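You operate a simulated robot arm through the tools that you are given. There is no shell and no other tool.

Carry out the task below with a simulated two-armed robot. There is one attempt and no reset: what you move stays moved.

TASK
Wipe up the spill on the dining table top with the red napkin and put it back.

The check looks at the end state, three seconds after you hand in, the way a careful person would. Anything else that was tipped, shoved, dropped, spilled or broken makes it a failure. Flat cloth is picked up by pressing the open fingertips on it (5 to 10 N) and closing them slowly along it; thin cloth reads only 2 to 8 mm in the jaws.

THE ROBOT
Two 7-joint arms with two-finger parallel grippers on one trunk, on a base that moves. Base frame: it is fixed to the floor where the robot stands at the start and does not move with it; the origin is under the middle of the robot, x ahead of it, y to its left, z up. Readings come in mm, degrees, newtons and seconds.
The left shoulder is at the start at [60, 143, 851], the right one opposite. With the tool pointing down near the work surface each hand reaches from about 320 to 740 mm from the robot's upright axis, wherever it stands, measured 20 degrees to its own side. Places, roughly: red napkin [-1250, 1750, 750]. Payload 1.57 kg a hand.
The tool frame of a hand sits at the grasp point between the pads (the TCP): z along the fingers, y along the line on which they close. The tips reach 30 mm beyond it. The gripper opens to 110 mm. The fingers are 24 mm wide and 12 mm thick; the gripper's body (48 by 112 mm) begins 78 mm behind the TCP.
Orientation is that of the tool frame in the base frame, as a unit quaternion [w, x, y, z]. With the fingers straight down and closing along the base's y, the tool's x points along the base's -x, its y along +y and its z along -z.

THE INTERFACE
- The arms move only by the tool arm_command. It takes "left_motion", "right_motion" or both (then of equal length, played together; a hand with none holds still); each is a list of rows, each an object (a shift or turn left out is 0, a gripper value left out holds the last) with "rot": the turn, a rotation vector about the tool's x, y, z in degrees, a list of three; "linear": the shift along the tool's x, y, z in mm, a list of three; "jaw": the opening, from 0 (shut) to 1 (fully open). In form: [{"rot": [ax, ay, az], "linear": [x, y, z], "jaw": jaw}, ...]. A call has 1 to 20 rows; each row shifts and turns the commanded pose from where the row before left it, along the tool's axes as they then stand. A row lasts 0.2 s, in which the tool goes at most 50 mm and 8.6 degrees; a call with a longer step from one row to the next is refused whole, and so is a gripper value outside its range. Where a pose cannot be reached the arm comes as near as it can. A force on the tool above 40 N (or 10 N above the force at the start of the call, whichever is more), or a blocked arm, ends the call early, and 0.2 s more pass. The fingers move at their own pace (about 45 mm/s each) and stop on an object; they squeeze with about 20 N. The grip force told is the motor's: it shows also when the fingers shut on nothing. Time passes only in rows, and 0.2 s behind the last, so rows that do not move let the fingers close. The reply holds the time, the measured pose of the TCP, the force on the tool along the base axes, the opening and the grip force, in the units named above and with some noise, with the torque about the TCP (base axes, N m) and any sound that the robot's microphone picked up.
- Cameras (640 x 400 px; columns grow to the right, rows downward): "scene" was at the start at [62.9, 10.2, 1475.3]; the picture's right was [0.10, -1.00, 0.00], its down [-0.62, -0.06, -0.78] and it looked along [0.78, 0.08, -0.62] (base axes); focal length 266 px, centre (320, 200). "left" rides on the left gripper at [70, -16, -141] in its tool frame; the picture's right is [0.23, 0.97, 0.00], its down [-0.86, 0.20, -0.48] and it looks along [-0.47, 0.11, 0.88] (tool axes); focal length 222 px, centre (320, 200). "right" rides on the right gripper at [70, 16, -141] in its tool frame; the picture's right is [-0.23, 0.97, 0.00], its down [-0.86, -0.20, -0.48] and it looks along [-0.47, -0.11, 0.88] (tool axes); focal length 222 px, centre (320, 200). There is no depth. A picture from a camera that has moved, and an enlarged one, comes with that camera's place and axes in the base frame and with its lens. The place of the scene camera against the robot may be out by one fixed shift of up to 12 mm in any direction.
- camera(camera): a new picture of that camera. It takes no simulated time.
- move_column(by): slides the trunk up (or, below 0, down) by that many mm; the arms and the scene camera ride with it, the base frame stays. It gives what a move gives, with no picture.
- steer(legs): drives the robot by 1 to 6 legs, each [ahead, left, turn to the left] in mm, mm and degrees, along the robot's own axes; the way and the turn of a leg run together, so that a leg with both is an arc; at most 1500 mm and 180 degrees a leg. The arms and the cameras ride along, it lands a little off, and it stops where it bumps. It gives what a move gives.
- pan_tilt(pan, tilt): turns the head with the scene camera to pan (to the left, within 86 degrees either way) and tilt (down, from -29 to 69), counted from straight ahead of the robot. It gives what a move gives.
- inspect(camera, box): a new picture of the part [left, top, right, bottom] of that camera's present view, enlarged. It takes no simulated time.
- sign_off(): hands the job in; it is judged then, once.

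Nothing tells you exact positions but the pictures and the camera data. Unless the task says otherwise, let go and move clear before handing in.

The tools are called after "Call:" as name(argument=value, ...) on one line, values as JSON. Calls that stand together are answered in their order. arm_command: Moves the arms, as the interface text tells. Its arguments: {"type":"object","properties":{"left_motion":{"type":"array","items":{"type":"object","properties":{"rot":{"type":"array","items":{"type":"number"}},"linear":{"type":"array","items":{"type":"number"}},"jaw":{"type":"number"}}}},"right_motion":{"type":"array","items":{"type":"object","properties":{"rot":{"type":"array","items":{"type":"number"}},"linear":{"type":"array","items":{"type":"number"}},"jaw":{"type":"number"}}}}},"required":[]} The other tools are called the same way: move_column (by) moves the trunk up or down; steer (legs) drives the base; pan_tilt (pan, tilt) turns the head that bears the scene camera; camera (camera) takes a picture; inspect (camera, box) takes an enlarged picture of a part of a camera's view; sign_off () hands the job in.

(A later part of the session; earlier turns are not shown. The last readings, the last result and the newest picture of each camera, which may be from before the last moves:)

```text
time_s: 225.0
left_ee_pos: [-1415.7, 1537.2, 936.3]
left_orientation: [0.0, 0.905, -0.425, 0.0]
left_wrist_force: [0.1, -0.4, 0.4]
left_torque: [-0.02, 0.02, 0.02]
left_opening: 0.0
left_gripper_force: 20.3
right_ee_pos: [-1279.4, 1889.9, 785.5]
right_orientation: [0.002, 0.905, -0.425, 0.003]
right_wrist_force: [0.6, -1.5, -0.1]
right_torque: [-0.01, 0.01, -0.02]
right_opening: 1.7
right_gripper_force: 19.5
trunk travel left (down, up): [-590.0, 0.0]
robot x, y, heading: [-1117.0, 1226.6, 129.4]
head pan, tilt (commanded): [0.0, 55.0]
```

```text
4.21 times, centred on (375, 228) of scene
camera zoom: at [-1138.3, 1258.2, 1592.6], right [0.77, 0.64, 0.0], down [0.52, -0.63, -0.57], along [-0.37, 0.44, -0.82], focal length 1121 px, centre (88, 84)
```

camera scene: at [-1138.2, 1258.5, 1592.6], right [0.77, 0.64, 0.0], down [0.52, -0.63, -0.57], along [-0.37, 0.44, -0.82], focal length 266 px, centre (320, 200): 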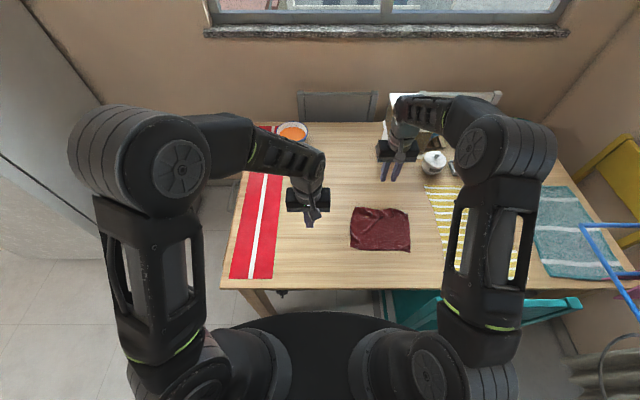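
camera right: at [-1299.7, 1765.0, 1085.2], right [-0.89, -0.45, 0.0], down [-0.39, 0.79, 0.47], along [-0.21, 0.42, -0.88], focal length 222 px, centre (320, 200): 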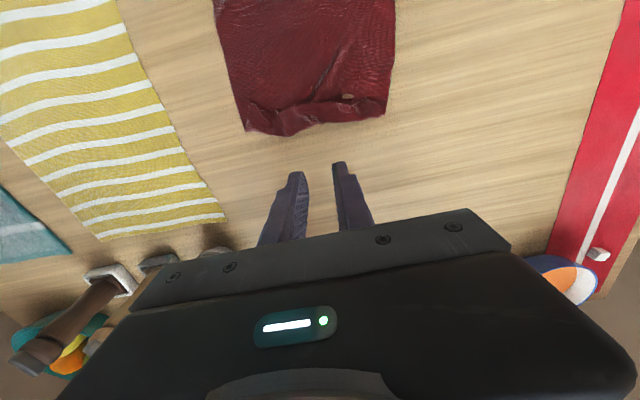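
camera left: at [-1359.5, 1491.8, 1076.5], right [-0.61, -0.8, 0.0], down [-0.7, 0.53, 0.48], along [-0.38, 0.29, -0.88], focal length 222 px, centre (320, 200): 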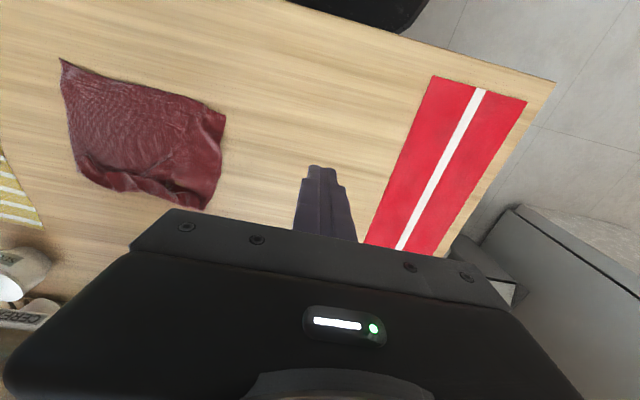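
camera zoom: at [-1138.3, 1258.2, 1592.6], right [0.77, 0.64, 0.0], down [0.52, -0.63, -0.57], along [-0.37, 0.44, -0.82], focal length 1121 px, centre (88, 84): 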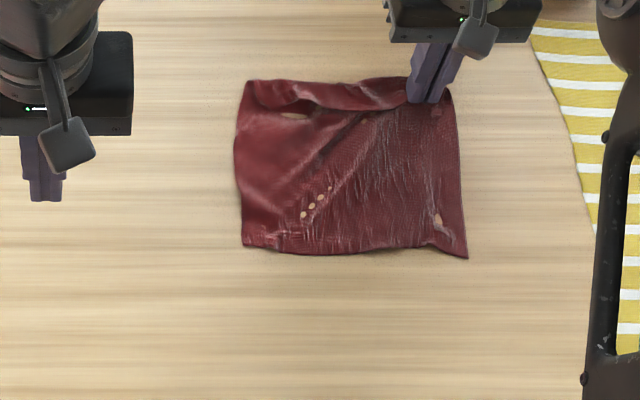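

The flap flipped, but the whole napkin slid about 40 mm away from me. I'll keep holding the far-right corner and use the left hand to press the near part and pull it back, which also stretches the cloth.

Call:
arm_command(left_motion=[{"linear": [-7, -25, 0]}, {"linear": [-8, -30, 0]}, {"linear": [-8, -32, 0]}, {"linear": [-8, -32, 10]}, {"linear": [-8, -32, 20]}, {"linear": [-8, -32, 25]}, {"linear": [-8, -32, 25]}, {"linear": [-5, -28, 25]}, {"linear": [0, 0, 20]}, {"linear": [0, 0, 12]}, {"linear": [0, 0, 8]}, {"linear": [0, 0, 4]}, {"linear": [0, 0, 0]}])

Call:
inspect(camera="left", box=[120, 0, 520, 240])

```text
time_s: 227.8
left_ee_pos: [-1267.7, 1738.9, 785.7]
left_orientation: [0.001, 0.905, -0.426, 0.0]
left_wrist_force: [0.1, -0.7, 0.2]
left_torque: [-0.02, 0.0, 0.03]
left_opening: 0.1
left_gripper_force: 19.8
right_ee_pos: [-1280.3, 1890.0, 785.4]
right_orientation: [0.002, 0.905, -0.425, 0.002]
right_wrist_force: [-0.4, 0.2, 1.0]
right_torque: [-0.02, 0.02, -0.02]
right_opening: 1.8
right_gripper_force: 19.8
trunk travel left (down, up): [-590.0, 0.0]
robot x, y, heading: [-1117.0, 1222.7, 129.4]
head pan, tilt (commanded): [0.0, 55.0]
```

```text
1.60 times, centred on (320, 120) of left
camera zoom: at [-1210.7, 1693.3, 926.7], right [-0.6, -0.8, 0.0], down [-0.7, 0.53, 0.48], along [-0.38, 0.29, -0.88], focal length 355 px, centre (320, 328)
```

zoom: 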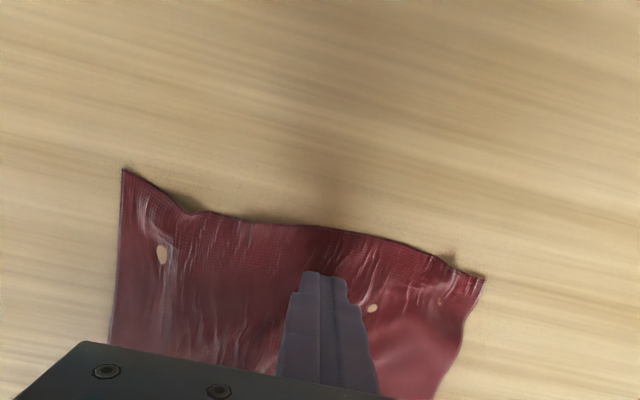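

Call:
arm_command(left_motion=[{"linear": [0, 0, 2]}, {"linear": [0, 0, 2]}, {"linear": [0, 0, 1]}, {"linear": [0, 0, 0]}])

```text
time_s: 228.8
left_ee_pos: [-1268.7, 1738.6, 781.9]
left_orientation: [0.0, 0.905, -0.426, 0.0]
left_wrist_force: [0.0, -0.4, 0.4]
left_torque: [0.0, 0.02, 0.01]
left_opening: 0.1
left_gripper_force: 19.9
right_ee_pos: [-1279.6, 1890.7, 784.1]
right_orientation: [0.002, 0.905, -0.425, 0.003]
right_wrist_force: [-0.1, 0.1, 0.1]
right_torque: [-0.02, 0.0, 0.01]
right_opening: 2.1
right_gripper_force: 20.2
trunk travel left (down, up): [-590.0, 0.0]
robot x, y, heading: [-1118.1, 1222.3, 129.7]
head pan, tilt (commanded): [0.0, 55.0]
```

Call:
arm_command(left_motion=[{"linear": [0, 0, 1]}, {"linear": [0, 0, 0.7]}, {"linear": [0, 0, 0]}])

```text
time_s: 229.6
left_ee_pos: [-1267.3, 1739.3, 782.0]
left_orientation: [-0.001, 0.905, -0.426, -0.001]
left_wrist_force: [-0.4, -1.9, 8.7]
left_torque: [-0.07, -0.02, 0.01]
left_opening: 0.0
left_gripper_force: 20.1
right_ee_pos: [-1280.2, 1890.0, 784.6]
right_orientation: [0.002, 0.905, -0.425, 0.002]
right_wrist_force: [-0.2, 0.4, -0.1]
right_torque: [0.01, -0.01, -0.01]
right_opening: 1.9
right_gripper_force: 20.2
trunk travel left (down, up): [-590.0, 0.0]
robot x, y, heading: [-1118.2, 1220.8, 129.7]
head pan, tilt (commanded): [0.0, 55.0]
```

The left hand is pressing at about 9 N. I'll drag the near part back toward me while the right hand holds the far corner.

Call:
arm_command(left_motion=[{"linear": [5, 0, 0]}, {"linear": [6, 0, 0]}, {"linear": [6, 0, 0]}, {"linear": [6, 0, 0]}, {"linear": [6, 0, 0]}, {"linear": [6, 0, 0]}, {"linear": [0, 0, 0]}])

Call:
inspect(camera="scene", box=[315, 180, 435, 275])

Call:
inspect(camera="right", box=[120, 0, 520, 200])

Call:
inspect(camera="left", box=[120, 0, 520, 240])

```text
time_s: 231.2
left_ee_pos: [-1245.0, 1711.6, 781.6]
left_orientation: [-0.001, 0.905, -0.425, 0.0]
left_wrist_force: [-4.2, 5.9, 18.1]
left_torque: [0.1, 0.11, -0.03]
left_opening: 0.0
left_gripper_force: 19.7
right_ee_pos: [-1279.4, 1889.6, 785.6]
right_orientation: [0.002, 0.905, -0.425, 0.002]
right_wrist_force: [0.5, -1.2, -0.3]
right_torque: [-0.07, -0.02, 0.0]
right_opening: 1.9
right_gripper_force: 20.0
trunk travel left (down, up): [-590.0, 0.0]
robot x, y, heading: [-1118.9, 1221.6, 129.7]
head pan, tilt (commanded): [0.0, 55.0]
```

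```text
4.21 times, centred on (375, 228) of scene
camera zoom: at [-1138.4, 1257.4, 1592.7], right [0.77, 0.64, 0.0], down [0.52, -0.63, -0.57], along [-0.37, 0.44, -0.82], focal length 1121 px, centre (88, 84)
```

zoom: 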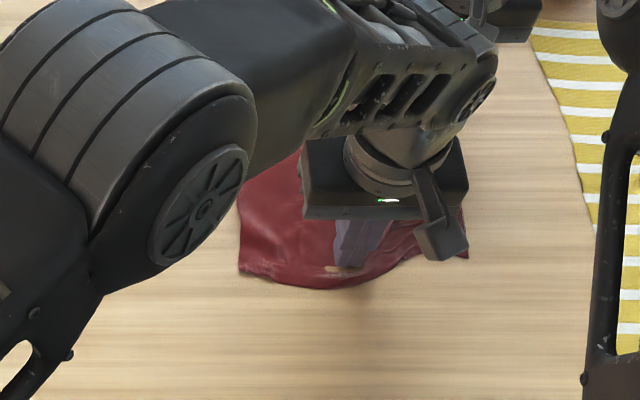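

```text
1.60 times, centred on (320, 100) of right
camera zoom: at [-1249.5, 1826.7, 929.9], right [-0.89, -0.45, 0.0], down [-0.39, 0.79, 0.47], along [-0.21, 0.42, -0.88], focal length 355 px, centre (320, 360)
```

zoom: 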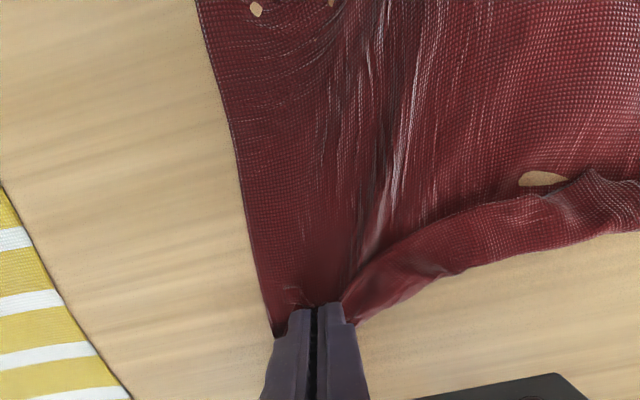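

```text
1.60 times, centred on (320, 120) of left
camera zoom: at [-1188.8, 1666.0, 921.3], right [-0.6, -0.8, 0.0], down [-0.7, 0.53, 0.48], along [-0.38, 0.29, -0.88], focal length 355 px, centre (320, 328)
```

zoom: 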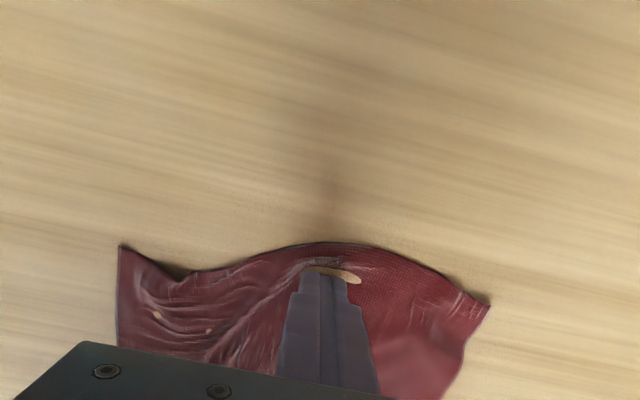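

The near edge is back on its line. I'll release the far-right corner, then move the left anchor to the near-left part so the right hand can safely work on the rest of the strip.

Call:
arm_command(right_motion=[{"linear": [0, 0, 2]}, {"jaw": 0.04}, {"jaw": 0.08}, {"jaw": 0.12}, {"jaw": 0.16}, {"jaw": 0.2}, {"linear": [0, 0, -5]}, {"linear": [0, 0, -15]}, {"linear": [5, 0, -20]}, {"linear": [5, 0, -20]}, {"linear": [5, 0, -20]}, {"linear": [0, 0, 0]}], left_motion=[{"linear": [0, 0, 0]}, {"linear": [0, 0, 0]}, {"linear": [0, 0, 0]}, {"linear": [0, 0, 0]}, {"linear": [0, 0, 0]}, {"linear": [0, 0, 0]}, {"linear": [0, 0, -5]}, {"linear": [0, 0, -12]}, {"linear": [-8, 20, -5]}, {"linear": [-8, 25, 0]}, {"linear": [-8, 25, 5]}, {"linear": [0, 5, 5]}])

Call:
inspect(camera="scene", box=[315, 180, 435, 275])

Call:
inspect(camera="right", box=[160, 0, 560, 200])

Call:
inspect(camera="left", box=[80, 0, 480, 240])

```text
time_s: 233.8
left_ee_pos: [-1318.2, 1681.7, 792.2]
left_orientation: [0.0, 0.905, -0.426, 0.0]
left_wrist_force: [-0.9, 0.3, -0.1]
left_torque: [-0.02, 0.02, -0.03]
left_opening: 0.1
left_gripper_force: 19.9
right_ee_pos: [-1271.7, 1880.3, 862.2]
right_orientation: [0.002, 0.905, -0.426, 0.003]
right_wrist_force: [-0.9, -0.4, -0.4]
right_torque: [0.0, -0.01, 0.02]
right_opening: 21.8
right_gripper_force: 0.0
trunk travel left (down, up): [-590.0, 0.0]
robot x, y, heading: [-1117.1, 1224.9, 129.6]
head pan, tilt (commanded): [0.0, 55.0]
```

```text
4.21 times, centred on (375, 228) of scene
camera zoom: at [-1138.3, 1258.7, 1592.6], right [0.77, 0.64, 0.0], down [0.52, -0.63, -0.57], along [-0.37, 0.44, -0.82], focal length 1121 px, centre (88, 84)
```

zoom: 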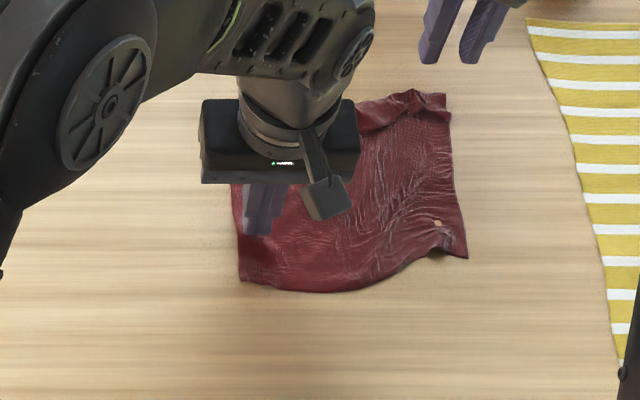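

```text
1.60 times, centred on (360, 100) of right
camera zoom: at [-1240.6, 1816.2, 1008.0], right [-0.89, -0.45, 0.0], down [-0.39, 0.79, 0.47], along [-0.21, 0.42, -0.88], focal length 355 px, centre (256, 360)
```

zoom: 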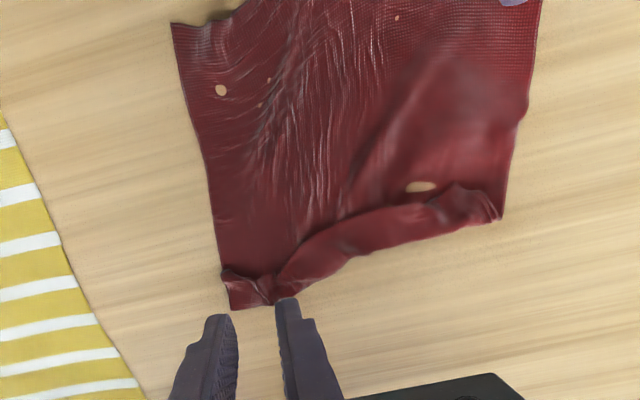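

```text
1.60 times, centred on (280, 120) of left
camera zoom: at [-1261.4, 1637.4, 932.0], right [-0.61, -0.8, 0.0], down [-0.7, 0.53, 0.48], along [-0.38, 0.29, -0.88], focal length 355 px, centre (384, 328)
```

zoom: 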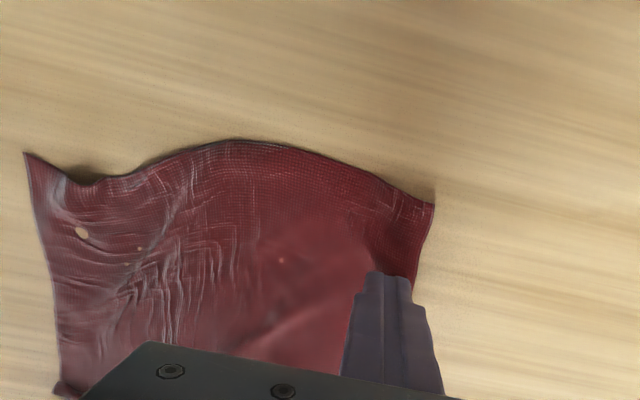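

Just the left part of the far strip is still folded (about 28 mm). I'll anchor the near-left corner with the left hand and flip the strip with the right.

Call:
arm_command(left_motion=[{"linear": [14, 2, 0]}, {"linear": [14, 2, 3]}, {"linear": [0, 0, 4]}, {"linear": [0, 0, 2.5]}, {"linear": [0, 0, 1]}, {"linear": [0, 0, 0]}], right_motion=[{"linear": [0, 20, 0]}, {"linear": [2, 25, 0]}, {"linear": [3, 25, 10]}, {"linear": [3, 25, 15]}, {"linear": [3, 5, 20]}, {"linear": [0, 0, 10]}])

Call:
inspect(camera="right", box=[180, 20, 460, 195])

Call:
camera(camera="scene")

```text
time_s: 235.2
left_ee_pos: [-1303.9, 1658.4, 782.4]
left_orientation: [0.0, 0.905, -0.425, 0.0]
left_wrist_force: [-0.6, -0.1, 1.5]
left_torque: [-0.03, 0.0, -0.02]
left_opening: 0.0
left_gripper_force: 20.0
right_ee_pos: [-1341.0, 1806.2, 809.0]
right_orientation: [0.002, 0.905, -0.425, 0.002]
right_wrist_force: [-0.2, 0.3, 0.2]
right_torque: [0.02, -0.01, -0.01]
right_opening: 22.2
right_gripper_force: 0.1
trunk travel left (down, up): [-590.0, 0.0]
robot x, y, heading: [-1118.3, 1223.4, 129.4]
head pan, tilt (commanded): [0.0, 55.0]
```

```text
2.29 times, centred on (320, 108) of right
camera zoom: at [-1310.4, 1743.8, 952.8], right [-0.89, -0.45, 0.0], down [-0.39, 0.79, 0.47], along [-0.21, 0.42, -0.88], focal length 508 px, centre (320, 411)
```

zoom: 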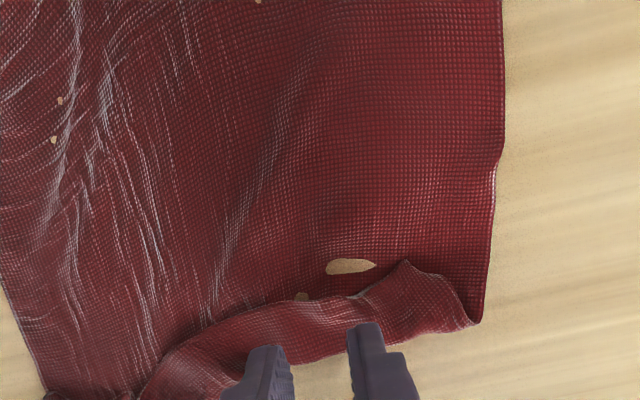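

```text
taken
camera scene: at [-1138.4, 1258.3, 1592.7], right [0.77, 0.64, 0.0], down [0.52, -0.63, -0.57], along [-0.37, 0.44, -0.82], focal length 266 px, centre (320, 200)
```

scene: 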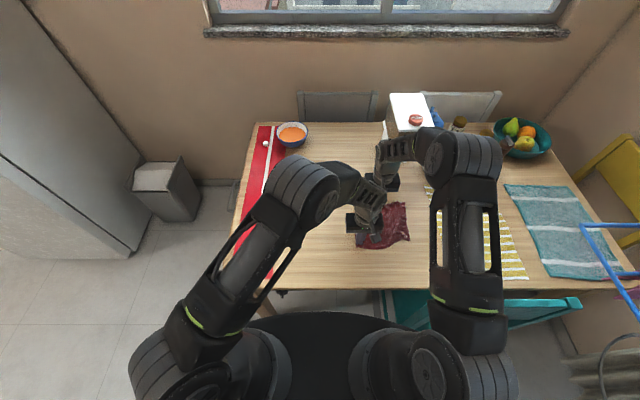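

Call:
arm_command(right_motion=[{"linear": [4, 0, 8]}, {"linear": [0, 0, 8]}, {"linear": [0, 0, 5]}, {"linear": [0, 0, 3]}, {"linear": [0, 0, 1.5]}, {"linear": [0, 0, 0]}], left_motion=[{"linear": [0, 0, 0.8]}, {"linear": [0, 0, 0]}, {"linear": [0, 0, 0]}, {"linear": [0, 0, 0]}, {"linear": [0, 0, 0]}, {"linear": [0, 0, 0]}])

```text
time_s: 236.6
left_ee_pos: [-1303.1, 1658.8, 781.0]
left_orientation: [-0.001, 0.905, -0.425, -0.001]
left_wrist_force: [-0.8, -1.0, 15.4]
left_torque: [-0.1, 0.04, -0.01]
left_opening: 0.2
left_gripper_force: 19.9
right_ee_pos: [-1337.3, 1802.3, 783.0]
right_orientation: [0.002, 0.905, -0.425, 0.002]
right_wrist_force: [-0.8, -0.8, 0.3]
right_torque: [0.01, -0.01, 0.01]
right_opening: 22.0
right_gripper_force: 0.0
trunk travel left (down, up): [-590.0, 0.0]
robot x, y, heading: [-1117.3, 1222.9, 129.6]
head pan, tilt (commanded): [0.0, 55.0]
```

Call:
arm_command(right_motion=[{"linear": [0, 0, 1]}, {"linear": [0, 0, 0.7]}, {"linear": [0, 0, 0]}])

```text
time_s: 237.4
left_ee_pos: [-1302.7, 1658.3, 780.0]
left_orientation: [-0.001, 0.905, -0.425, 0.0]
left_wrist_force: [-2.8, 2.5, 14.9]
left_torque: [-0.01, 0.07, 0.0]
left_opening: 0.0
left_gripper_force: 20.3
right_ee_pos: [-1338.1, 1802.3, 782.5]
right_orientation: [0.001, 0.905, -0.426, 0.002]
right_wrist_force: [0.7, -0.4, 5.7]
right_torque: [0.04, -0.06, -0.02]
right_opening: 21.9
right_gripper_force: 0.0
trunk travel left (down, up): [-590.0, 0.0]
robot x, y, heading: [-1118.8, 1222.3, 129.5]
head pan, tilt (commanded): [0.0, 55.0]
```

Call:
arm_command(right_motion=[{"jaw": 0.18}, {"jaw": 0.16}, {"jaw": 0.14}, {"jaw": 0.12}, {"jaw": 0.1}, {"jaw": 0.08}, {"jaw": 0.06}, {"jaw": 0.04}, {"jaw": 0.02}, {"jaw": 0.0}, {"jaw": 0.0}, {"jaw": 0.0}])

Call:
inspect(camera="right", box=[180, 20, 460, 195])

```text
time_s: 240.0
left_ee_pos: [-1303.1, 1657.8, 782.7]
left_orientation: [0.0, 0.905, -0.426, -0.001]
left_wrist_force: [-2.3, 3.2, 16.8]
left_torque: [0.05, 0.08, -0.03]
left_opening: 0.0
left_gripper_force: 20.2
right_ee_pos: [-1337.0, 1803.3, 781.4]
right_orientation: [0.002, 0.905, -0.425, 0.002]
right_wrist_force: [1.6, 0.8, 11.8]
right_torque: [0.11, -0.07, 0.0]
right_opening: 1.8
right_gripper_force: 19.8
trunk travel left (down, up): [-590.0, 0.0]
robot x, y, heading: [-1119.6, 1224.5, 130.0]
head pan, tilt (commanded): [0.0, 55.0]
```

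```text
2.29 times, centred on (320, 108) of right
camera zoom: at [-1307.1, 1739.0, 926.2], right [-0.89, -0.45, 0.0], down [-0.39, 0.79, 0.47], along [-0.21, 0.42, -0.88], focal length 508 px, centre (320, 411)
```

zoom: 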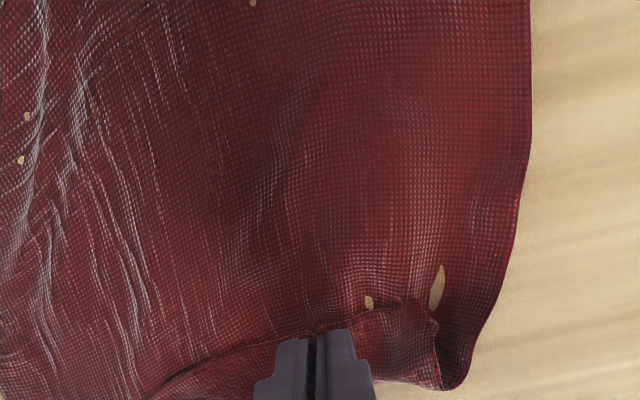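

The strip is gripped. I'll lift and flip it outward by about 45 mm while the left hand anchors.

Call:
arm_command(right_motion=[{"linear": [0, 0, -8]}, {"linear": [-2, 0, -10]}, {"linear": [-5, 0, -8]}, {"linear": [-7, 0, -2]}, {"linear": [-7, 0, 2]}, {"linear": [-7, 0, 5]}, {"linear": [-7, 0, 7]}, {"linear": [-6, 0, 8]}, {"linear": [-4, 0, 4]}, {"linear": [0, 0, 0]}])

Call:
inspect(camera="right", box=[120, 0, 520, 200])

Call:
inspect(camera="scene", box=[315, 180, 435, 275])

```text
time_s: 242.2
left_ee_pos: [-1303.3, 1658.3, 781.4]
left_orientation: [-0.001, 0.905, -0.426, 0.0]
left_wrist_force: [-2.4, 6.6, 21.1]
left_torque: [0.05, 0.01, 0.01]
left_opening: 0.0
left_gripper_force: 19.8
right_ee_pos: [-1367.0, 1838.0, 781.5]
right_orientation: [0.003, 0.905, -0.425, 0.001]
right_wrist_force: [1.6, -3.5, -0.8]
right_torque: [-0.12, -0.04, 0.02]
right_opening: 1.9
right_gripper_force: 19.5
trunk travel left (down, up): [-590.0, 0.0]
robot x, y, heading: [-1119.1, 1224.0, 129.5]
head pan, tilt (commanded): [0.0, 55.0]
```

```text
1.60 times, centred on (320, 100) of right
camera zoom: at [-1335.7, 1774.1, 927.9], right [-0.89, -0.45, 0.0], down [-0.39, 0.79, 0.47], along [-0.21, 0.42, -0.88], focal length 355 px, centre (320, 360)
```

zoom: 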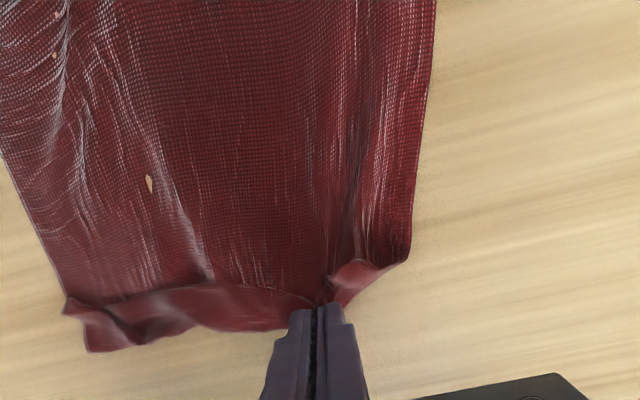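

```text
4.21 times, centred on (375, 228) of scene
camera zoom: at [-1137.9, 1257.1, 1592.7], right [0.77, 0.64, 0.0], down [0.52, -0.63, -0.57], along [-0.37, 0.44, -0.82], focal length 1121 px, centre (88, 84)
```

zoom: 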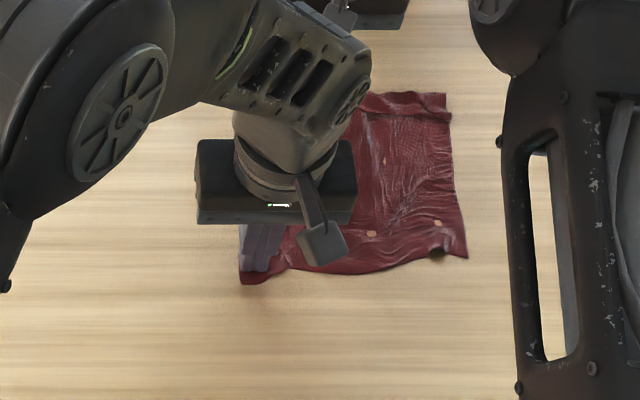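

The far side is pulled out at this point. I'll release, lift both hands clear, and evaluate the whole napkin.

Call:
arm_command(right_motion=[{"linear": [0, 0, 0]}, {"jaw": 0.04}, {"jaw": 0.08}, {"jaw": 0.12}, {"jaw": 0.16}, {"jaw": 0.2}, {"linear": [0, 0, -5]}, {"linear": [0, 0, -15]}, {"linear": [5, 0, -20]}, {"linear": [5, -20, -20]}, {"linear": [5, -25, -20]}, {"linear": [0, -25, -20]}, {"linear": [0, -25, 0]}, {"linear": [0, -25, 0]}, {"linear": [0, 0, 0]}], left_motion=[{"linear": [0, 0, 0]}, {"linear": [0, 0, 0]}, {"linear": [0, 0, 0]}, {"linear": [0, 0, 0]}, {"linear": [0, 0, 0]}, {"linear": [0, 0, 0]}, {"linear": [0, 0, -5]}, {"linear": [0, 0, -15]}, {"linear": [0, 5, -25]}, {"linear": [0, 20, -25]}, {"linear": [0, 30, -25]}, {"linear": [0, 30, -25]}, {"linear": [0, 30, -25]}, {"linear": [0, 20, 0]}, {"linear": [0, 0, 0]}])

Call:
inspect(camera="scene", box=[315, 180, 435, 275])

Call:
inspect(camera="right", box=[260, 0, 600, 200])

Call:
inspect(camera="left", box=[20, 0, 340, 200])

```text
time_s: 245.4
left_ee_pos: [-1407.7, 1573.0, 926.6]
left_orientation: [-0.001, 0.905, -0.426, 0.0]
left_wrist_force: [-0.1, 0.1, 0.2]
left_torque: [0.01, -0.01, -0.01]
left_opening: 0.0
left_gripper_force: 19.6
right_ee_pos: [-1264.0, 1903.8, 883.1]
right_orientation: [0.003, 0.905, -0.425, 0.002]
right_wrist_force: [-0.4, 0.2, 0.1]
right_torque: [0.03, 0.01, 0.02]
right_opening: 22.0
right_gripper_force: 0.1
trunk travel left (down, up): [-590.0, 0.0]
robot x, y, heading: [-1120.2, 1222.4, 129.6]
head pan, tilt (commanded): [0.0, 55.0]
```

```text
4.21 times, centred on (375, 228) of scene
camera zoom: at [-1138.4, 1258.2, 1592.6], right [0.77, 0.64, 0.0], down [0.52, -0.63, -0.57], along [-0.37, 0.44, -0.82], focal length 1121 px, centre (88, 84)
```

zoom: 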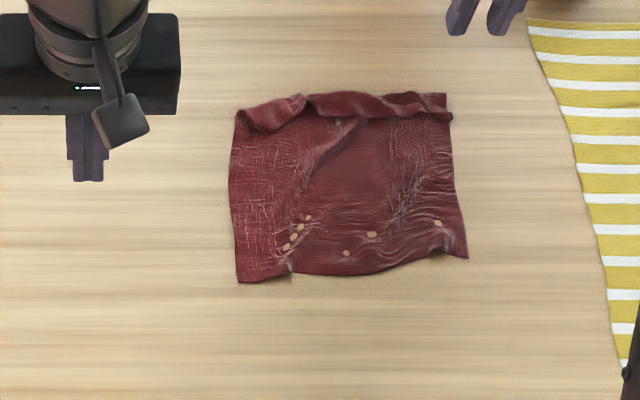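

```text
1.88 times, centred on (430, 100) of right
camera zoom: at [-1234.3, 1840.8, 1027.2], right [-0.89, -0.45, 0.0], down [-0.39, 0.79, 0.47], along [-0.21, 0.42, -0.88], focal length 418 px, centre (113, 388)
```

zoom: 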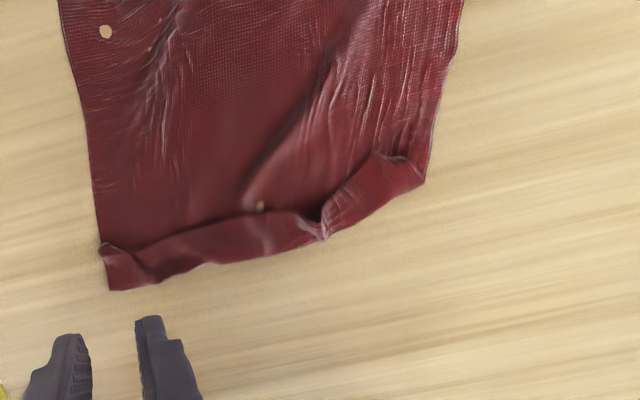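

```text
2.00 times, centred on (180, 100) of left
camera zoom: at [-1350.8, 1526.8, 1067.1], right [-0.61, -0.8, 0.0], down [-0.7, 0.53, 0.48], along [-0.38, 0.29, -0.88], focal length 444 px, centre (600, 400)
```

zoom: 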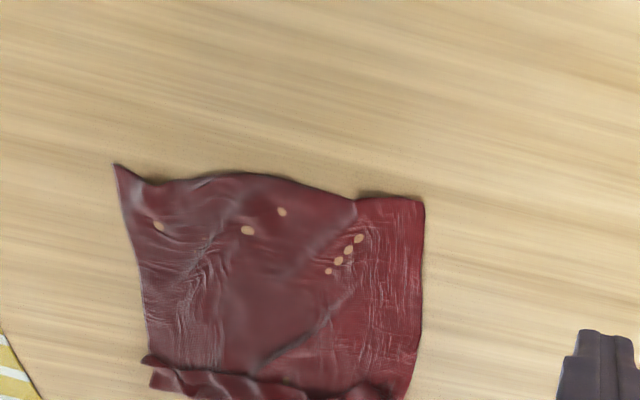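

The napkin's centre is now within about 10 mm of its original spot (centre error F −10, R +1), with just a 25–30 mm strip at the far side folded over. Light press-dragging moves only the top layer, so I'll smooth that strip outward with closed fingertips, starting on the right.

Call:
arm_command(right_motion=[{"linear": [5, 16, 5], "jaw": 0}, {"linear": [5, 17, 15]}, {"linear": [5, 17, 20]}, {"linear": [0, 0, 20]}, {"linear": [0, 0, 18]}, {"linear": [0, 0, 10]}, {"linear": [0, 0, 6]}, {"linear": [0, 0, 0]}])

Call:
inspect(camera="right", box=[180, 20, 460, 195])

```text
time_s: 247.2
left_ee_pos: [-1407.3, 1572.8, 927.7]
left_orientation: [0.001, 0.905, -0.426, 0.0]
left_wrist_force: [0.2, -0.3, 0.2]
left_torque: [0.0, -0.01, 0.0]
left_opening: 0.0
left_gripper_force: 19.6
right_ee_pos: [-1295.0, 1858.3, 788.6]
right_orientation: [0.003, 0.905, -0.425, 0.002]
right_wrist_force: [-0.4, 0.2, 0.7]
right_torque: [-0.02, 0.0, 0.01]
right_opening: 0.0
right_gripper_force: 20.0
trunk travel left (down, up): [-590.0, 0.0]
robot x, y, heading: [-1118.8, 1223.6, 129.6]
head pan, tilt (commanded): [0.0, 55.0]
```

```text
2.29 times, centred on (320, 108) of right
camera zoom: at [-1263.6, 1795.9, 933.2], right [-0.89, -0.45, 0.0], down [-0.39, 0.79, 0.47], along [-0.21, 0.42, -0.88], focal length 508 px, centre (320, 411)
```

zoom: 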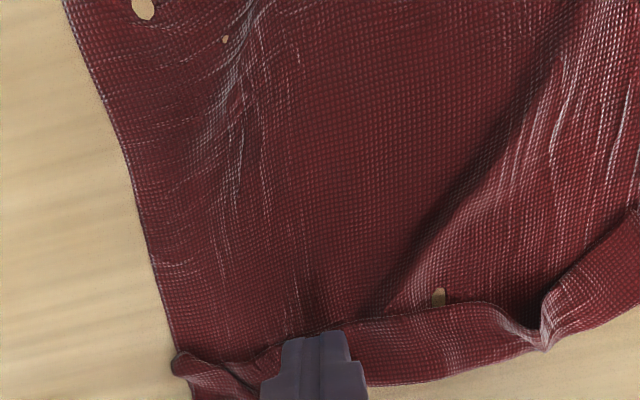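

Call:
arm_command(right_motion=[{"linear": [0, 0, 2.5]}, {"linear": [0, 0, 1.5]}, {"linear": [0, 0, 1]}, {"linear": [0, 0, 0]}])

```text
time_s: 248.2
left_ee_pos: [-1406.4, 1572.2, 926.6]
left_orientation: [-0.001, 0.905, -0.426, 0.0]
left_wrist_force: [-0.2, -0.9, 0.5]
left_torque: [0.0, 0.03, 0.02]
left_opening: 0.0
left_gripper_force: 20.0
right_ee_pos: [-1293.2, 1859.0, 782.5]
right_orientation: [0.002, 0.905, -0.425, 0.003]
right_wrist_force: [0.0, -0.1, 0.6]
right_torque: [0.01, 0.03, -0.01]
right_opening: 0.0
right_gripper_force: 20.2
trunk travel left (down, up): [-590.0, 0.0]
robot x, y, heading: [-1119.2, 1222.7, 129.7]
head pan, tilt (commanded): [0.0, 55.0]
```

Call:
arm_command(right_motion=[{"linear": [0, 0, 0.9]}, {"linear": [0, 0, 0]}])

```text
time_s: 248.8
left_ee_pos: [-1407.4, 1572.1, 926.2]
left_orientation: [0.0, 0.905, -0.426, 0.0]
left_wrist_force: [-0.8, 0.6, 0.2]
left_torque: [0.01, -0.02, 0.01]
left_opening: 0.0
left_gripper_force: 19.9
right_ee_pos: [-1293.5, 1858.0, 783.0]
right_orientation: [0.002, 0.905, -0.425, 0.003]
right_wrist_force: [0.2, -0.1, 0.3]
right_torque: [-0.01, -0.01, -0.02]
right_opening: 0.0
right_gripper_force: 19.7
trunk travel left (down, up): [-590.0, 0.0]
robot x, y, heading: [-1118.6, 1225.0, 129.8]
head pan, tilt (commanded): [0.0, 55.0]
```

Call:
arm_command(right_motion=[{"linear": [0, 0, 0.8]}, {"linear": [0, 0, 0]}])

```text
time_s: 249.4
left_ee_pos: [-1406.4, 1572.0, 926.4]
left_orientation: [0.0, 0.905, -0.426, 0.0]
left_wrist_force: [0.1, 0.2, 0.0]
left_torque: [-0.02, 0.03, -0.01]
left_opening: 0.2
left_gripper_force: 20.9
right_ee_pos: [-1293.0, 1860.2, 781.8]
right_orientation: [0.003, 0.905, -0.425, 0.003]
right_wrist_force: [0.7, 0.9, 2.0]
right_torque: [0.02, 0.0, 0.05]
right_opening: 0.1
right_gripper_force: 19.9
trunk travel left (down, up): [-590.0, 0.0]
robot x, y, heading: [-1120.3, 1219.7, 129.7]
head pan, tilt (commanded): [0.0, 55.0]
```

Call:
arm_command(right_motion=[{"linear": [-4, 0, 0.3]}, {"linear": [-6, 0, 0]}, {"linear": [-6, 0, 0]}, {"linear": [-6, 0, 0]}, {"linear": [-6, 0, 0]}, {"linear": [-4, 0, 0]}, {"linear": [0, 0, 0]}])

Call:
inspect(camera="right", box=[120, 0, 520, 200])

Call:
inspect(camera="scene", box=[315, 180, 435, 275])

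```text
time_s: 251.0
left_ee_pos: [-1407.3, 1572.1, 927.5]
left_orientation: [-0.001, 0.905, -0.426, 0.0]
left_wrist_force: [-0.6, 0.2, 0.1]
left_torque: [0.02, 0.02, 0.01]
left_opening: 0.1
left_gripper_force: 20.2
right_ee_pos: [-1313.3, 1883.6, 782.3]
right_orientation: [0.002, 0.905, -0.426, 0.002]
right_wrist_force: [0.3, -0.9, 0.7]
right_torque: [-0.05, -0.02, -0.01]
right_opening: 0.1
right_gripper_force: 19.8
trunk travel left (down, up): [-590.0, 0.0]
robot x, y, heading: [-1118.8, 1226.3, 129.9]
head pan, tilt (commanded): [0.0, 55.0]
```

```text
1.60 times, centred on (320, 100) of right
camera zoom: at [-1283.6, 1821.0, 926.4], right [-0.89, -0.45, 0.0], down [-0.39, 0.79, 0.47], along [-0.21, 0.42, -0.88], focal length 355 px, centre (320, 360)
```

zoom: 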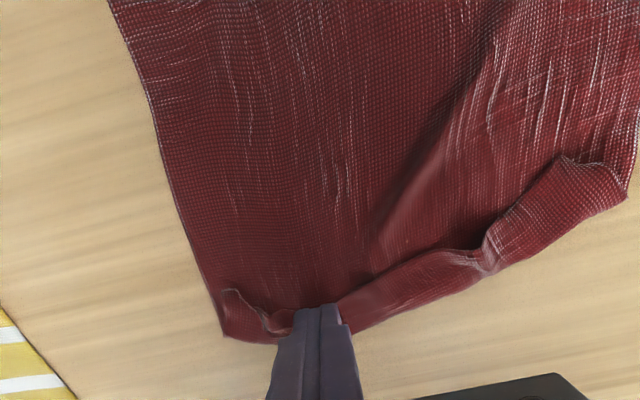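

```text
4.21 times, centred on (375, 228) of scene
camera zoom: at [-1138.2, 1258.1, 1592.6], right [0.77, 0.64, 0.0], down [0.52, -0.63, -0.57], along [-0.37, 0.44, -0.82], focal length 1121 px, centre (88, 84)
```

zoom: 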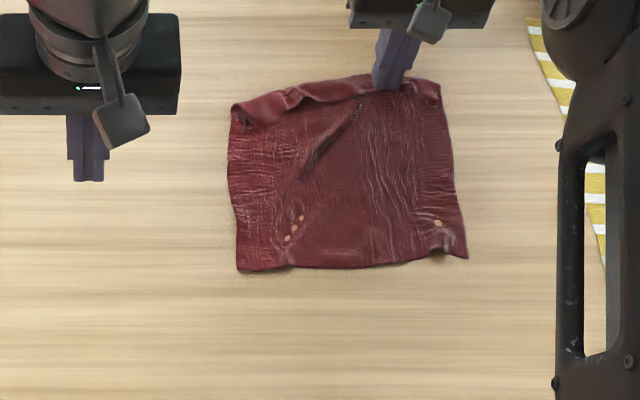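

The strip is unrolling here. I'll repeat the same gentle smoothing a bit further left along the strip.

Call:
arm_command(right_motion=[{"linear": [0, 0, -8]}, {"linear": [4, 20, -8]}, {"linear": [5, 20, 0]}, {"linear": [5, 20, 0]}, {"linear": [0, 0, 8]}, {"linear": [0, 0, 5]}, {"linear": [0, 0, 2.5]}, {"linear": [0, 0, 0]}])

Call:
inspect(camera="right", box=[180, 20, 460, 195])

```text
time_s: 252.8
left_ee_pos: [-1407.3, 1572.2, 926.3]
left_orientation: [0.0, 0.905, -0.425, 0.001]
left_wrist_force: [0.6, -0.9, 0.1]
left_torque: [0.02, 0.02, 0.0]
left_opening: 0.0
left_gripper_force: 20.6
right_ee_pos: [-1352.3, 1834.7, 781.6]
right_orientation: [0.001, 0.905, -0.425, 0.002]
right_wrist_force: [-0.3, -0.5, -0.3]
right_torque: [0.01, 0.03, -0.03]
right_opening: 0.0
right_gripper_force: 19.9
trunk travel left (down, up): [-590.0, 0.0]
robot x, y, heading: [-1123.8, 1228.5, 129.6]
head pan, tilt (commanded): [0.0, 55.0]
```

```text
2.29 times, centred on (320, 108) of right
camera zoom: at [-1321.1, 1771.6, 927.3], right [-0.89, -0.45, 0.0], down [-0.39, 0.79, 0.47], along [-0.21, 0.42, -0.88], focal length 508 px, centre (320, 411)
```

zoom: 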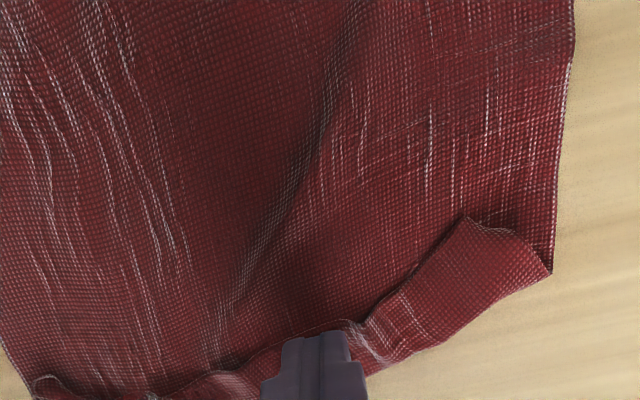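

Call:
arm_command(right_motion=[{"linear": [0, 0, 0.8]}, {"linear": [0, 0, 0.5]}, {"linear": [0, 0, 0]}])

```text
time_s: 253.6
left_ee_pos: [-1407.9, 1571.8, 928.2]
left_orientation: [0.0, 0.905, -0.426, 0.0]
left_wrist_force: [-0.1, 0.4, 0.3]
left_torque: [0.0, 0.01, -0.02]
left_opening: 0.1
left_gripper_force: 20.0
right_ee_pos: [-1352.0, 1834.8, 781.2]
right_orientation: [0.002, 0.905, -0.425, 0.002]
right_wrist_force: [-0.2, -0.3, 3.4]
right_torque: [0.0, -0.03, -0.03]
right_opening: 0.0
right_gripper_force: 20.2
trunk travel left (down, up): [-590.0, 0.0]
robot x, y, heading: [-1117.3, 1220.4, 129.8]
head pan, tilt (commanded): [0.0, 55.0]
```

Call:
arm_command(right_motion=[{"linear": [-4, 1, 0]}, {"linear": [-5, 1, 0]}, {"linear": [-5, 1, 0]}, {"linear": [-5, 1, 0]}, {"linear": [-4, 1, 0]}, {"linear": [0, 0, -8]}, {"linear": [5, 15, -8]}, {"linear": [10, 15, 0]}, {"linear": [10, 15, 0]}, {"linear": [5, 0, 0]}, {"linear": [0, 0, 0]}])

Call:
inspect(camera="right", box=[120, 0, 520, 200])

Call:
inspect(camera="scene", box=[315, 180, 435, 275])

```text
time_s: 256.0
left_ee_pos: [-1407.8, 1573.2, 925.5]
left_orientation: [-0.001, 0.905, -0.426, 0.001]
left_wrist_force: [0.0, -0.7, -0.2]
left_torque: [-0.02, -0.01, 0.03]
left_opening: 0.0
left_gripper_force: 20.2
right_ee_pos: [-1385.6, 1798.8, 797.3]
right_orientation: [0.002, 0.905, -0.425, 0.003]
right_wrist_force: [0.1, -0.3, 0.5]
right_torque: [-0.01, 0.01, 0.04]
right_opening: 0.0
right_gripper_force: 19.8
trunk travel left (down, up): [-590.0, 0.0]
robot x, y, heading: [-1114.6, 1224.1, 129.4]
head pan, tilt (commanded): [0.0, 55.0]
```

```text
1.60 times, centred on (320, 100) of right
camera zoom: at [-1354.9, 1734.6, 942.1], right [-0.89, -0.45, 0.0], down [-0.39, 0.79, 0.47], along [-0.21, 0.42, -0.88], focal length 355 px, centre (320, 360)
```

zoom: 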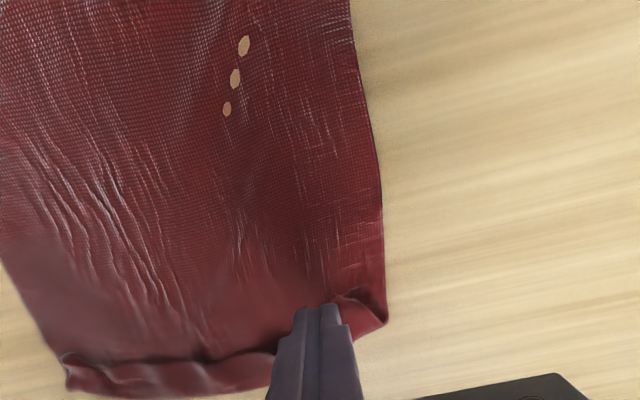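

```text
4.21 times, centred on (375, 228) of scene
camera zoom: at [-1138.5, 1258.2, 1592.6], right [0.77, 0.64, 0.0], down [0.52, -0.63, -0.57], along [-0.37, 0.44, -0.82], focal length 1121 px, centre (88, 84)
```

zoom: 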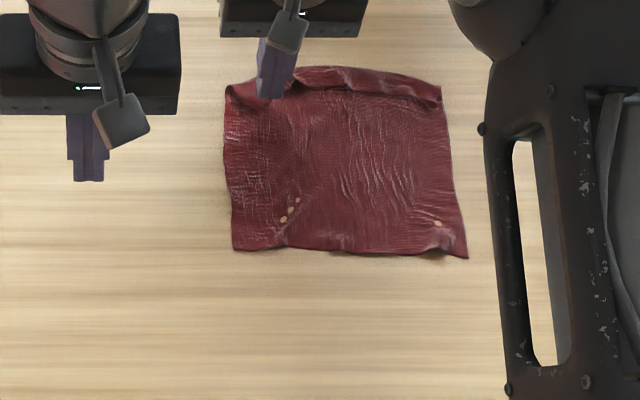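

It's looking good, nearly a clean rectangle. I'll smooth the small flap at the far-left corner the same way.

Call:
arm_command(right_motion=[{"linear": [2, 9, 6]}, {"linear": [0, 0, 5]}, {"linear": [0, 0, 3]}, {"linear": [0, 0, 1.5]}, {"linear": [0, 0, 0]}])

Call:
inspect(camera="right", box=[180, 20, 460, 195])

```text
time_s: 257.2
left_ee_pos: [-1406.6, 1572.0, 927.1]
left_orientation: [0.0, 0.905, -0.426, 0.0]
left_wrist_force: [0.0, 0.6, 0.3]
left_torque: [-0.01, -0.02, 0.01]
left_opening: 0.0
left_gripper_force: 20.2
right_ee_pos: [-1390.7, 1789.8, 781.9]
right_orientation: [0.002, 0.905, -0.426, 0.002]
right_wrist_force: [1.1, -0.2, 1.9]
right_torque: [-0.01, 0.02, 0.0]
right_opening: 0.1
right_gripper_force: 19.7
trunk travel left (down, up): [-590.0, 0.0]
robot x, y, heading: [-1119.2, 1222.8, 129.5]
head pan, tilt (commanded): [0.0, 55.0]
```

```text
2.29 times, centred on (320, 108) of right
camera zoom: at [-1360.5, 1727.3, 926.5], right [-0.89, -0.45, 0.0], down [-0.39, 0.79, 0.47], along [-0.21, 0.42, -0.88], focal length 508 px, centre (320, 411)
```

zoom: 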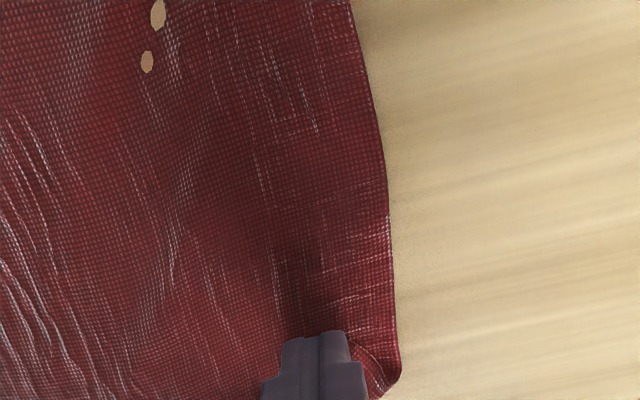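

Call:
arm_command(right_motion=[{"linear": [-3, 1, 0.4]}, {"linear": [-5, 1, 0]}, {"linear": [-5, 1, 0]}, {"linear": [-5, 1, 0]}, {"linear": [-5, 1, 0]}, {"linear": [-4, 1, 0]}, {"linear": [0, 0, 0]}, {"linear": [0, 0, -8]}, {"linear": [0, 0, -20]}, {"linear": [0, -10, -25]}, {"linear": [5, -25, -25]}, {"linear": [5, -25, 0]}, {"linear": [0, 0, 0]}])

Call:
inspect(camera="right", box=[160, 0, 560, 200])

Call:
inspect(camera="scene", box=[315, 180, 435, 275])

```text
time_s: 260.0
left_ee_pos: [-1406.7, 1572.3, 926.5]
left_orientation: [0.0, 0.905, -0.426, -0.001]
left_wrist_force: [-0.4, 0.0, 0.5]
left_torque: [0.01, 0.01, -0.01]
left_opening: 0.0
left_gripper_force: 19.9
right_ee_pos: [-1359.6, 1837.6, 858.5]
right_orientation: [0.003, 0.905, -0.425, 0.003]
right_wrist_force: [0.1, 1.0, 0.7]
right_torque: [0.01, -0.01, 0.01]
right_opening: 0.1
right_gripper_force: 19.9
trunk travel left (down, up): [-590.0, 0.0]
robot x, y, heading: [-1117.6, 1225.8, 129.7]
head pan, tilt (commanded): [0.0, 55.0]
```

```text
1.60 times, centred on (360, 100) of right
camera zoom: at [-1329.9, 1774.4, 1003.9], right [-0.89, -0.45, 0.0], down [-0.39, 0.79, 0.47], along [-0.21, 0.42, -0.88], focal length 355 px, centre (256, 360)
```

zoom: 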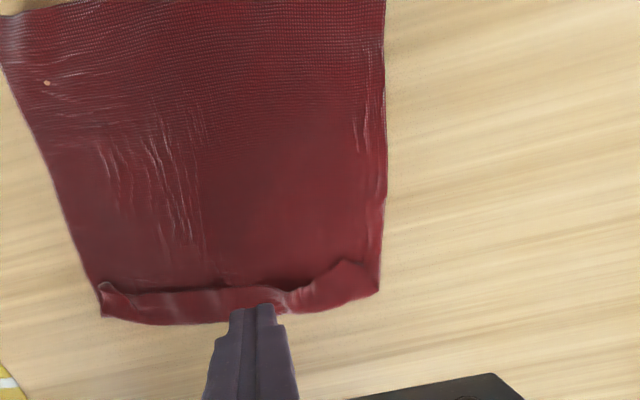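

```text
4.21 times, centred on (375, 228) of scene
camera zoom: at [-1138.6, 1258.1, 1592.6], right [0.77, 0.64, 0.0], down [0.52, -0.63, -0.57], along [-0.37, 0.44, -0.82], focal length 1121 px, centre (88, 84)
```

zoom: 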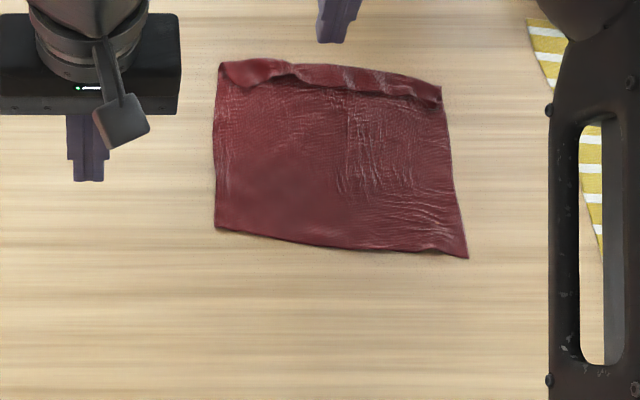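

The napkin is now a clean rectangle with only a narrow hem-like fold at the far side. Its near edge is about 40 mm too far from me, so I'll press both near corners again and draw it back onto its original line.

Call:
arm_command(right_motion=[{"linear": [15, -8, 0]}, {"linear": [18, -10, 0]}, {"linear": [18, -10, 0]}, {"linear": [18, -10, 0]}, {"linear": [18, -10, 0]}, {"linear": [18, -9, 0]}, {"linear": [18, -9, 10]}, {"linear": [18, -8, 15]}, {"linear": [18, -8, 15]}, {"linear": [0, 0, 15]}, {"linear": [0, 0, 10]}, {"linear": [0, 0, 5]}, {"linear": [0, 0, 0]}], left_motion=[{"linear": [-5, -14, 0]}, {"linear": [-5, -16, 0]}, {"linear": [-5, -16, 0]}, {"linear": [-5, -16, 10]}, {"linear": [-5, -16, 20]}, {"linear": [-5, -16, 20]}, {"linear": [-5, -16, 20]}, {"linear": [-5, -13, 20]}, {"linear": [0, 0, 20]}, {"linear": [0, 0, 12]}, {"linear": [0, 0, 10]}, {"linear": [0, 0, 6]}, {"linear": [0, 0, 0]}])

Call:
inspect(camera="left", box=[180, 20, 460, 195])

Call:
inspect(camera="right", box=[180, 20, 460, 195])

```text
time_s: 262.8
left_ee_pos: [-1339.5, 1681.9, 787.8]
left_orientation: [0.0, 0.905, -0.426, -0.001]
left_wrist_force: [-0.1, 0.0, -0.1]
left_torque: [0.03, 0.0, -0.01]
left_opening: 0.0
left_gripper_force: 20.1
right_ee_pos: [-1195.5, 1767.8, 790.6]
right_orientation: [0.003, 0.905, -0.425, 0.002]
right_wrist_force: [-0.1, -0.5, 0.3]
right_torque: [0.0, 0.05, 0.02]
right_opening: 0.0
right_gripper_force: 20.1
trunk travel left (down, up): [-590.0, 0.0]
robot x, y, heading: [-1117.2, 1223.0, 129.9]
head pan, tilt (commanded): [0.0, 55.0]
```

```text
2.29 times, centred on (320, 108) of left
camera zoom: at [-1281.8, 1636.6, 927.7], right [-0.6, -0.8, 0.0], down [-0.7, 0.53, 0.48], along [-0.38, 0.29, -0.88], focal length 508 px, centre (320, 411)
```

zoom: 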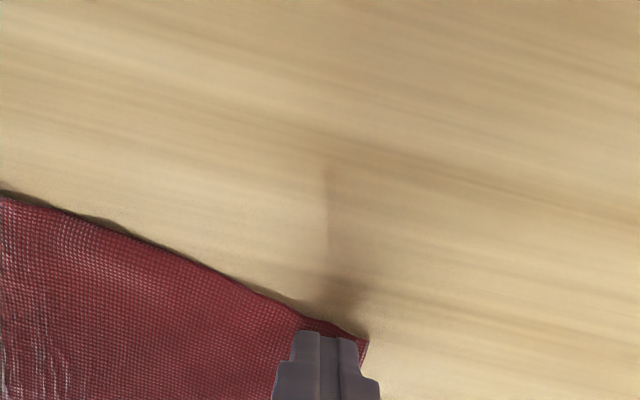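

```text
2.29 times, centred on (320, 108) of right
camera zoom: at [-1165.2, 1704.9, 934.2], right [-0.89, -0.45, 0.0], down [-0.39, 0.79, 0.47], along [-0.21, 0.42, -0.88], focal length 508 px, centre (320, 411)
```

zoom: 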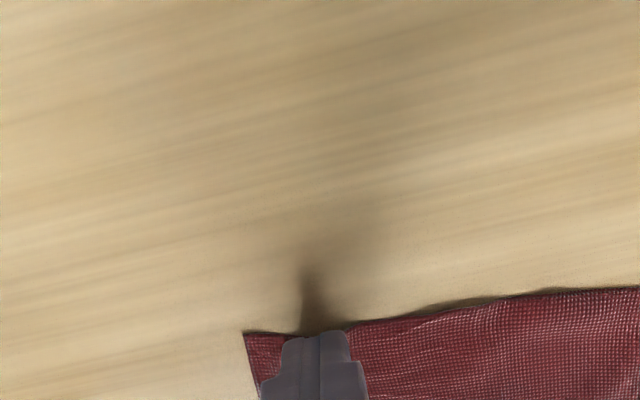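

Call:
arm_command(right_motion=[{"linear": [-5, 0, 3]}, {"linear": [0, 0, 3]}, {"linear": [0, 0, 2]}, {"linear": [0, 0, 1]}, {"linear": [0, 0, 0]}], left_motion=[{"linear": [-5, -4, 2]}, {"linear": [0, 0, 2]}, {"linear": [0, 0, 1.5]}, {"linear": [0, 0, 0.5]}, {"linear": [0, 0, 0]}])

```text
time_s: 264.0
left_ee_pos: [-1338.6, 1687.7, 781.8]
left_orientation: [0.0, 0.905, -0.426, 0.0]
left_wrist_force: [0.2, -0.5, 0.4]
left_torque: [0.0, 0.03, 0.02]
left_opening: 0.0
left_gripper_force: 20.3
right_ee_pos: [-1198.9, 1771.5, 781.0]
right_orientation: [0.002, 0.905, -0.425, 0.002]
right_wrist_force: [-0.7, 0.5, 2.5]
right_torque: [-0.04, 0.01, 0.03]
right_opening: 0.0
right_gripper_force: 20.4
trunk travel left (down, up): [-590.0, 0.0]
robot x, y, heading: [-1120.8, 1224.6, 129.4]
head pan, tilt (commanded): [0.0, 55.0]
```

Call:
arm_command(right_motion=[{"linear": [0, 0, 0.5]}, {"linear": [0, 0, 0]}], left_motion=[{"linear": [0, 0, 1.3]}, {"linear": [0, 0, 0]}])

```text
time_s: 264.6
left_ee_pos: [-1338.5, 1687.0, 780.8]
left_orientation: [0.0, 0.905, -0.425, -0.001]
left_wrist_force: [-1.3, -0.3, 5.0]
left_torque: [-0.04, -0.03, 0.01]
left_opening: 0.0
left_gripper_force: 19.6
right_ee_pos: [-1199.6, 1771.5, 782.1]
right_orientation: [0.001, 0.905, -0.425, 0.002]
right_wrist_force: [1.6, 1.7, 10.0]
right_torque: [0.03, -0.05, -0.01]
right_opening: 0.1
right_gripper_force: 19.9
trunk travel left (down, up): [-590.0, 0.0]
robot x, y, heading: [-1120.1, 1223.0, 129.7]
head pan, tilt (commanded): [0.0, 55.0]
```

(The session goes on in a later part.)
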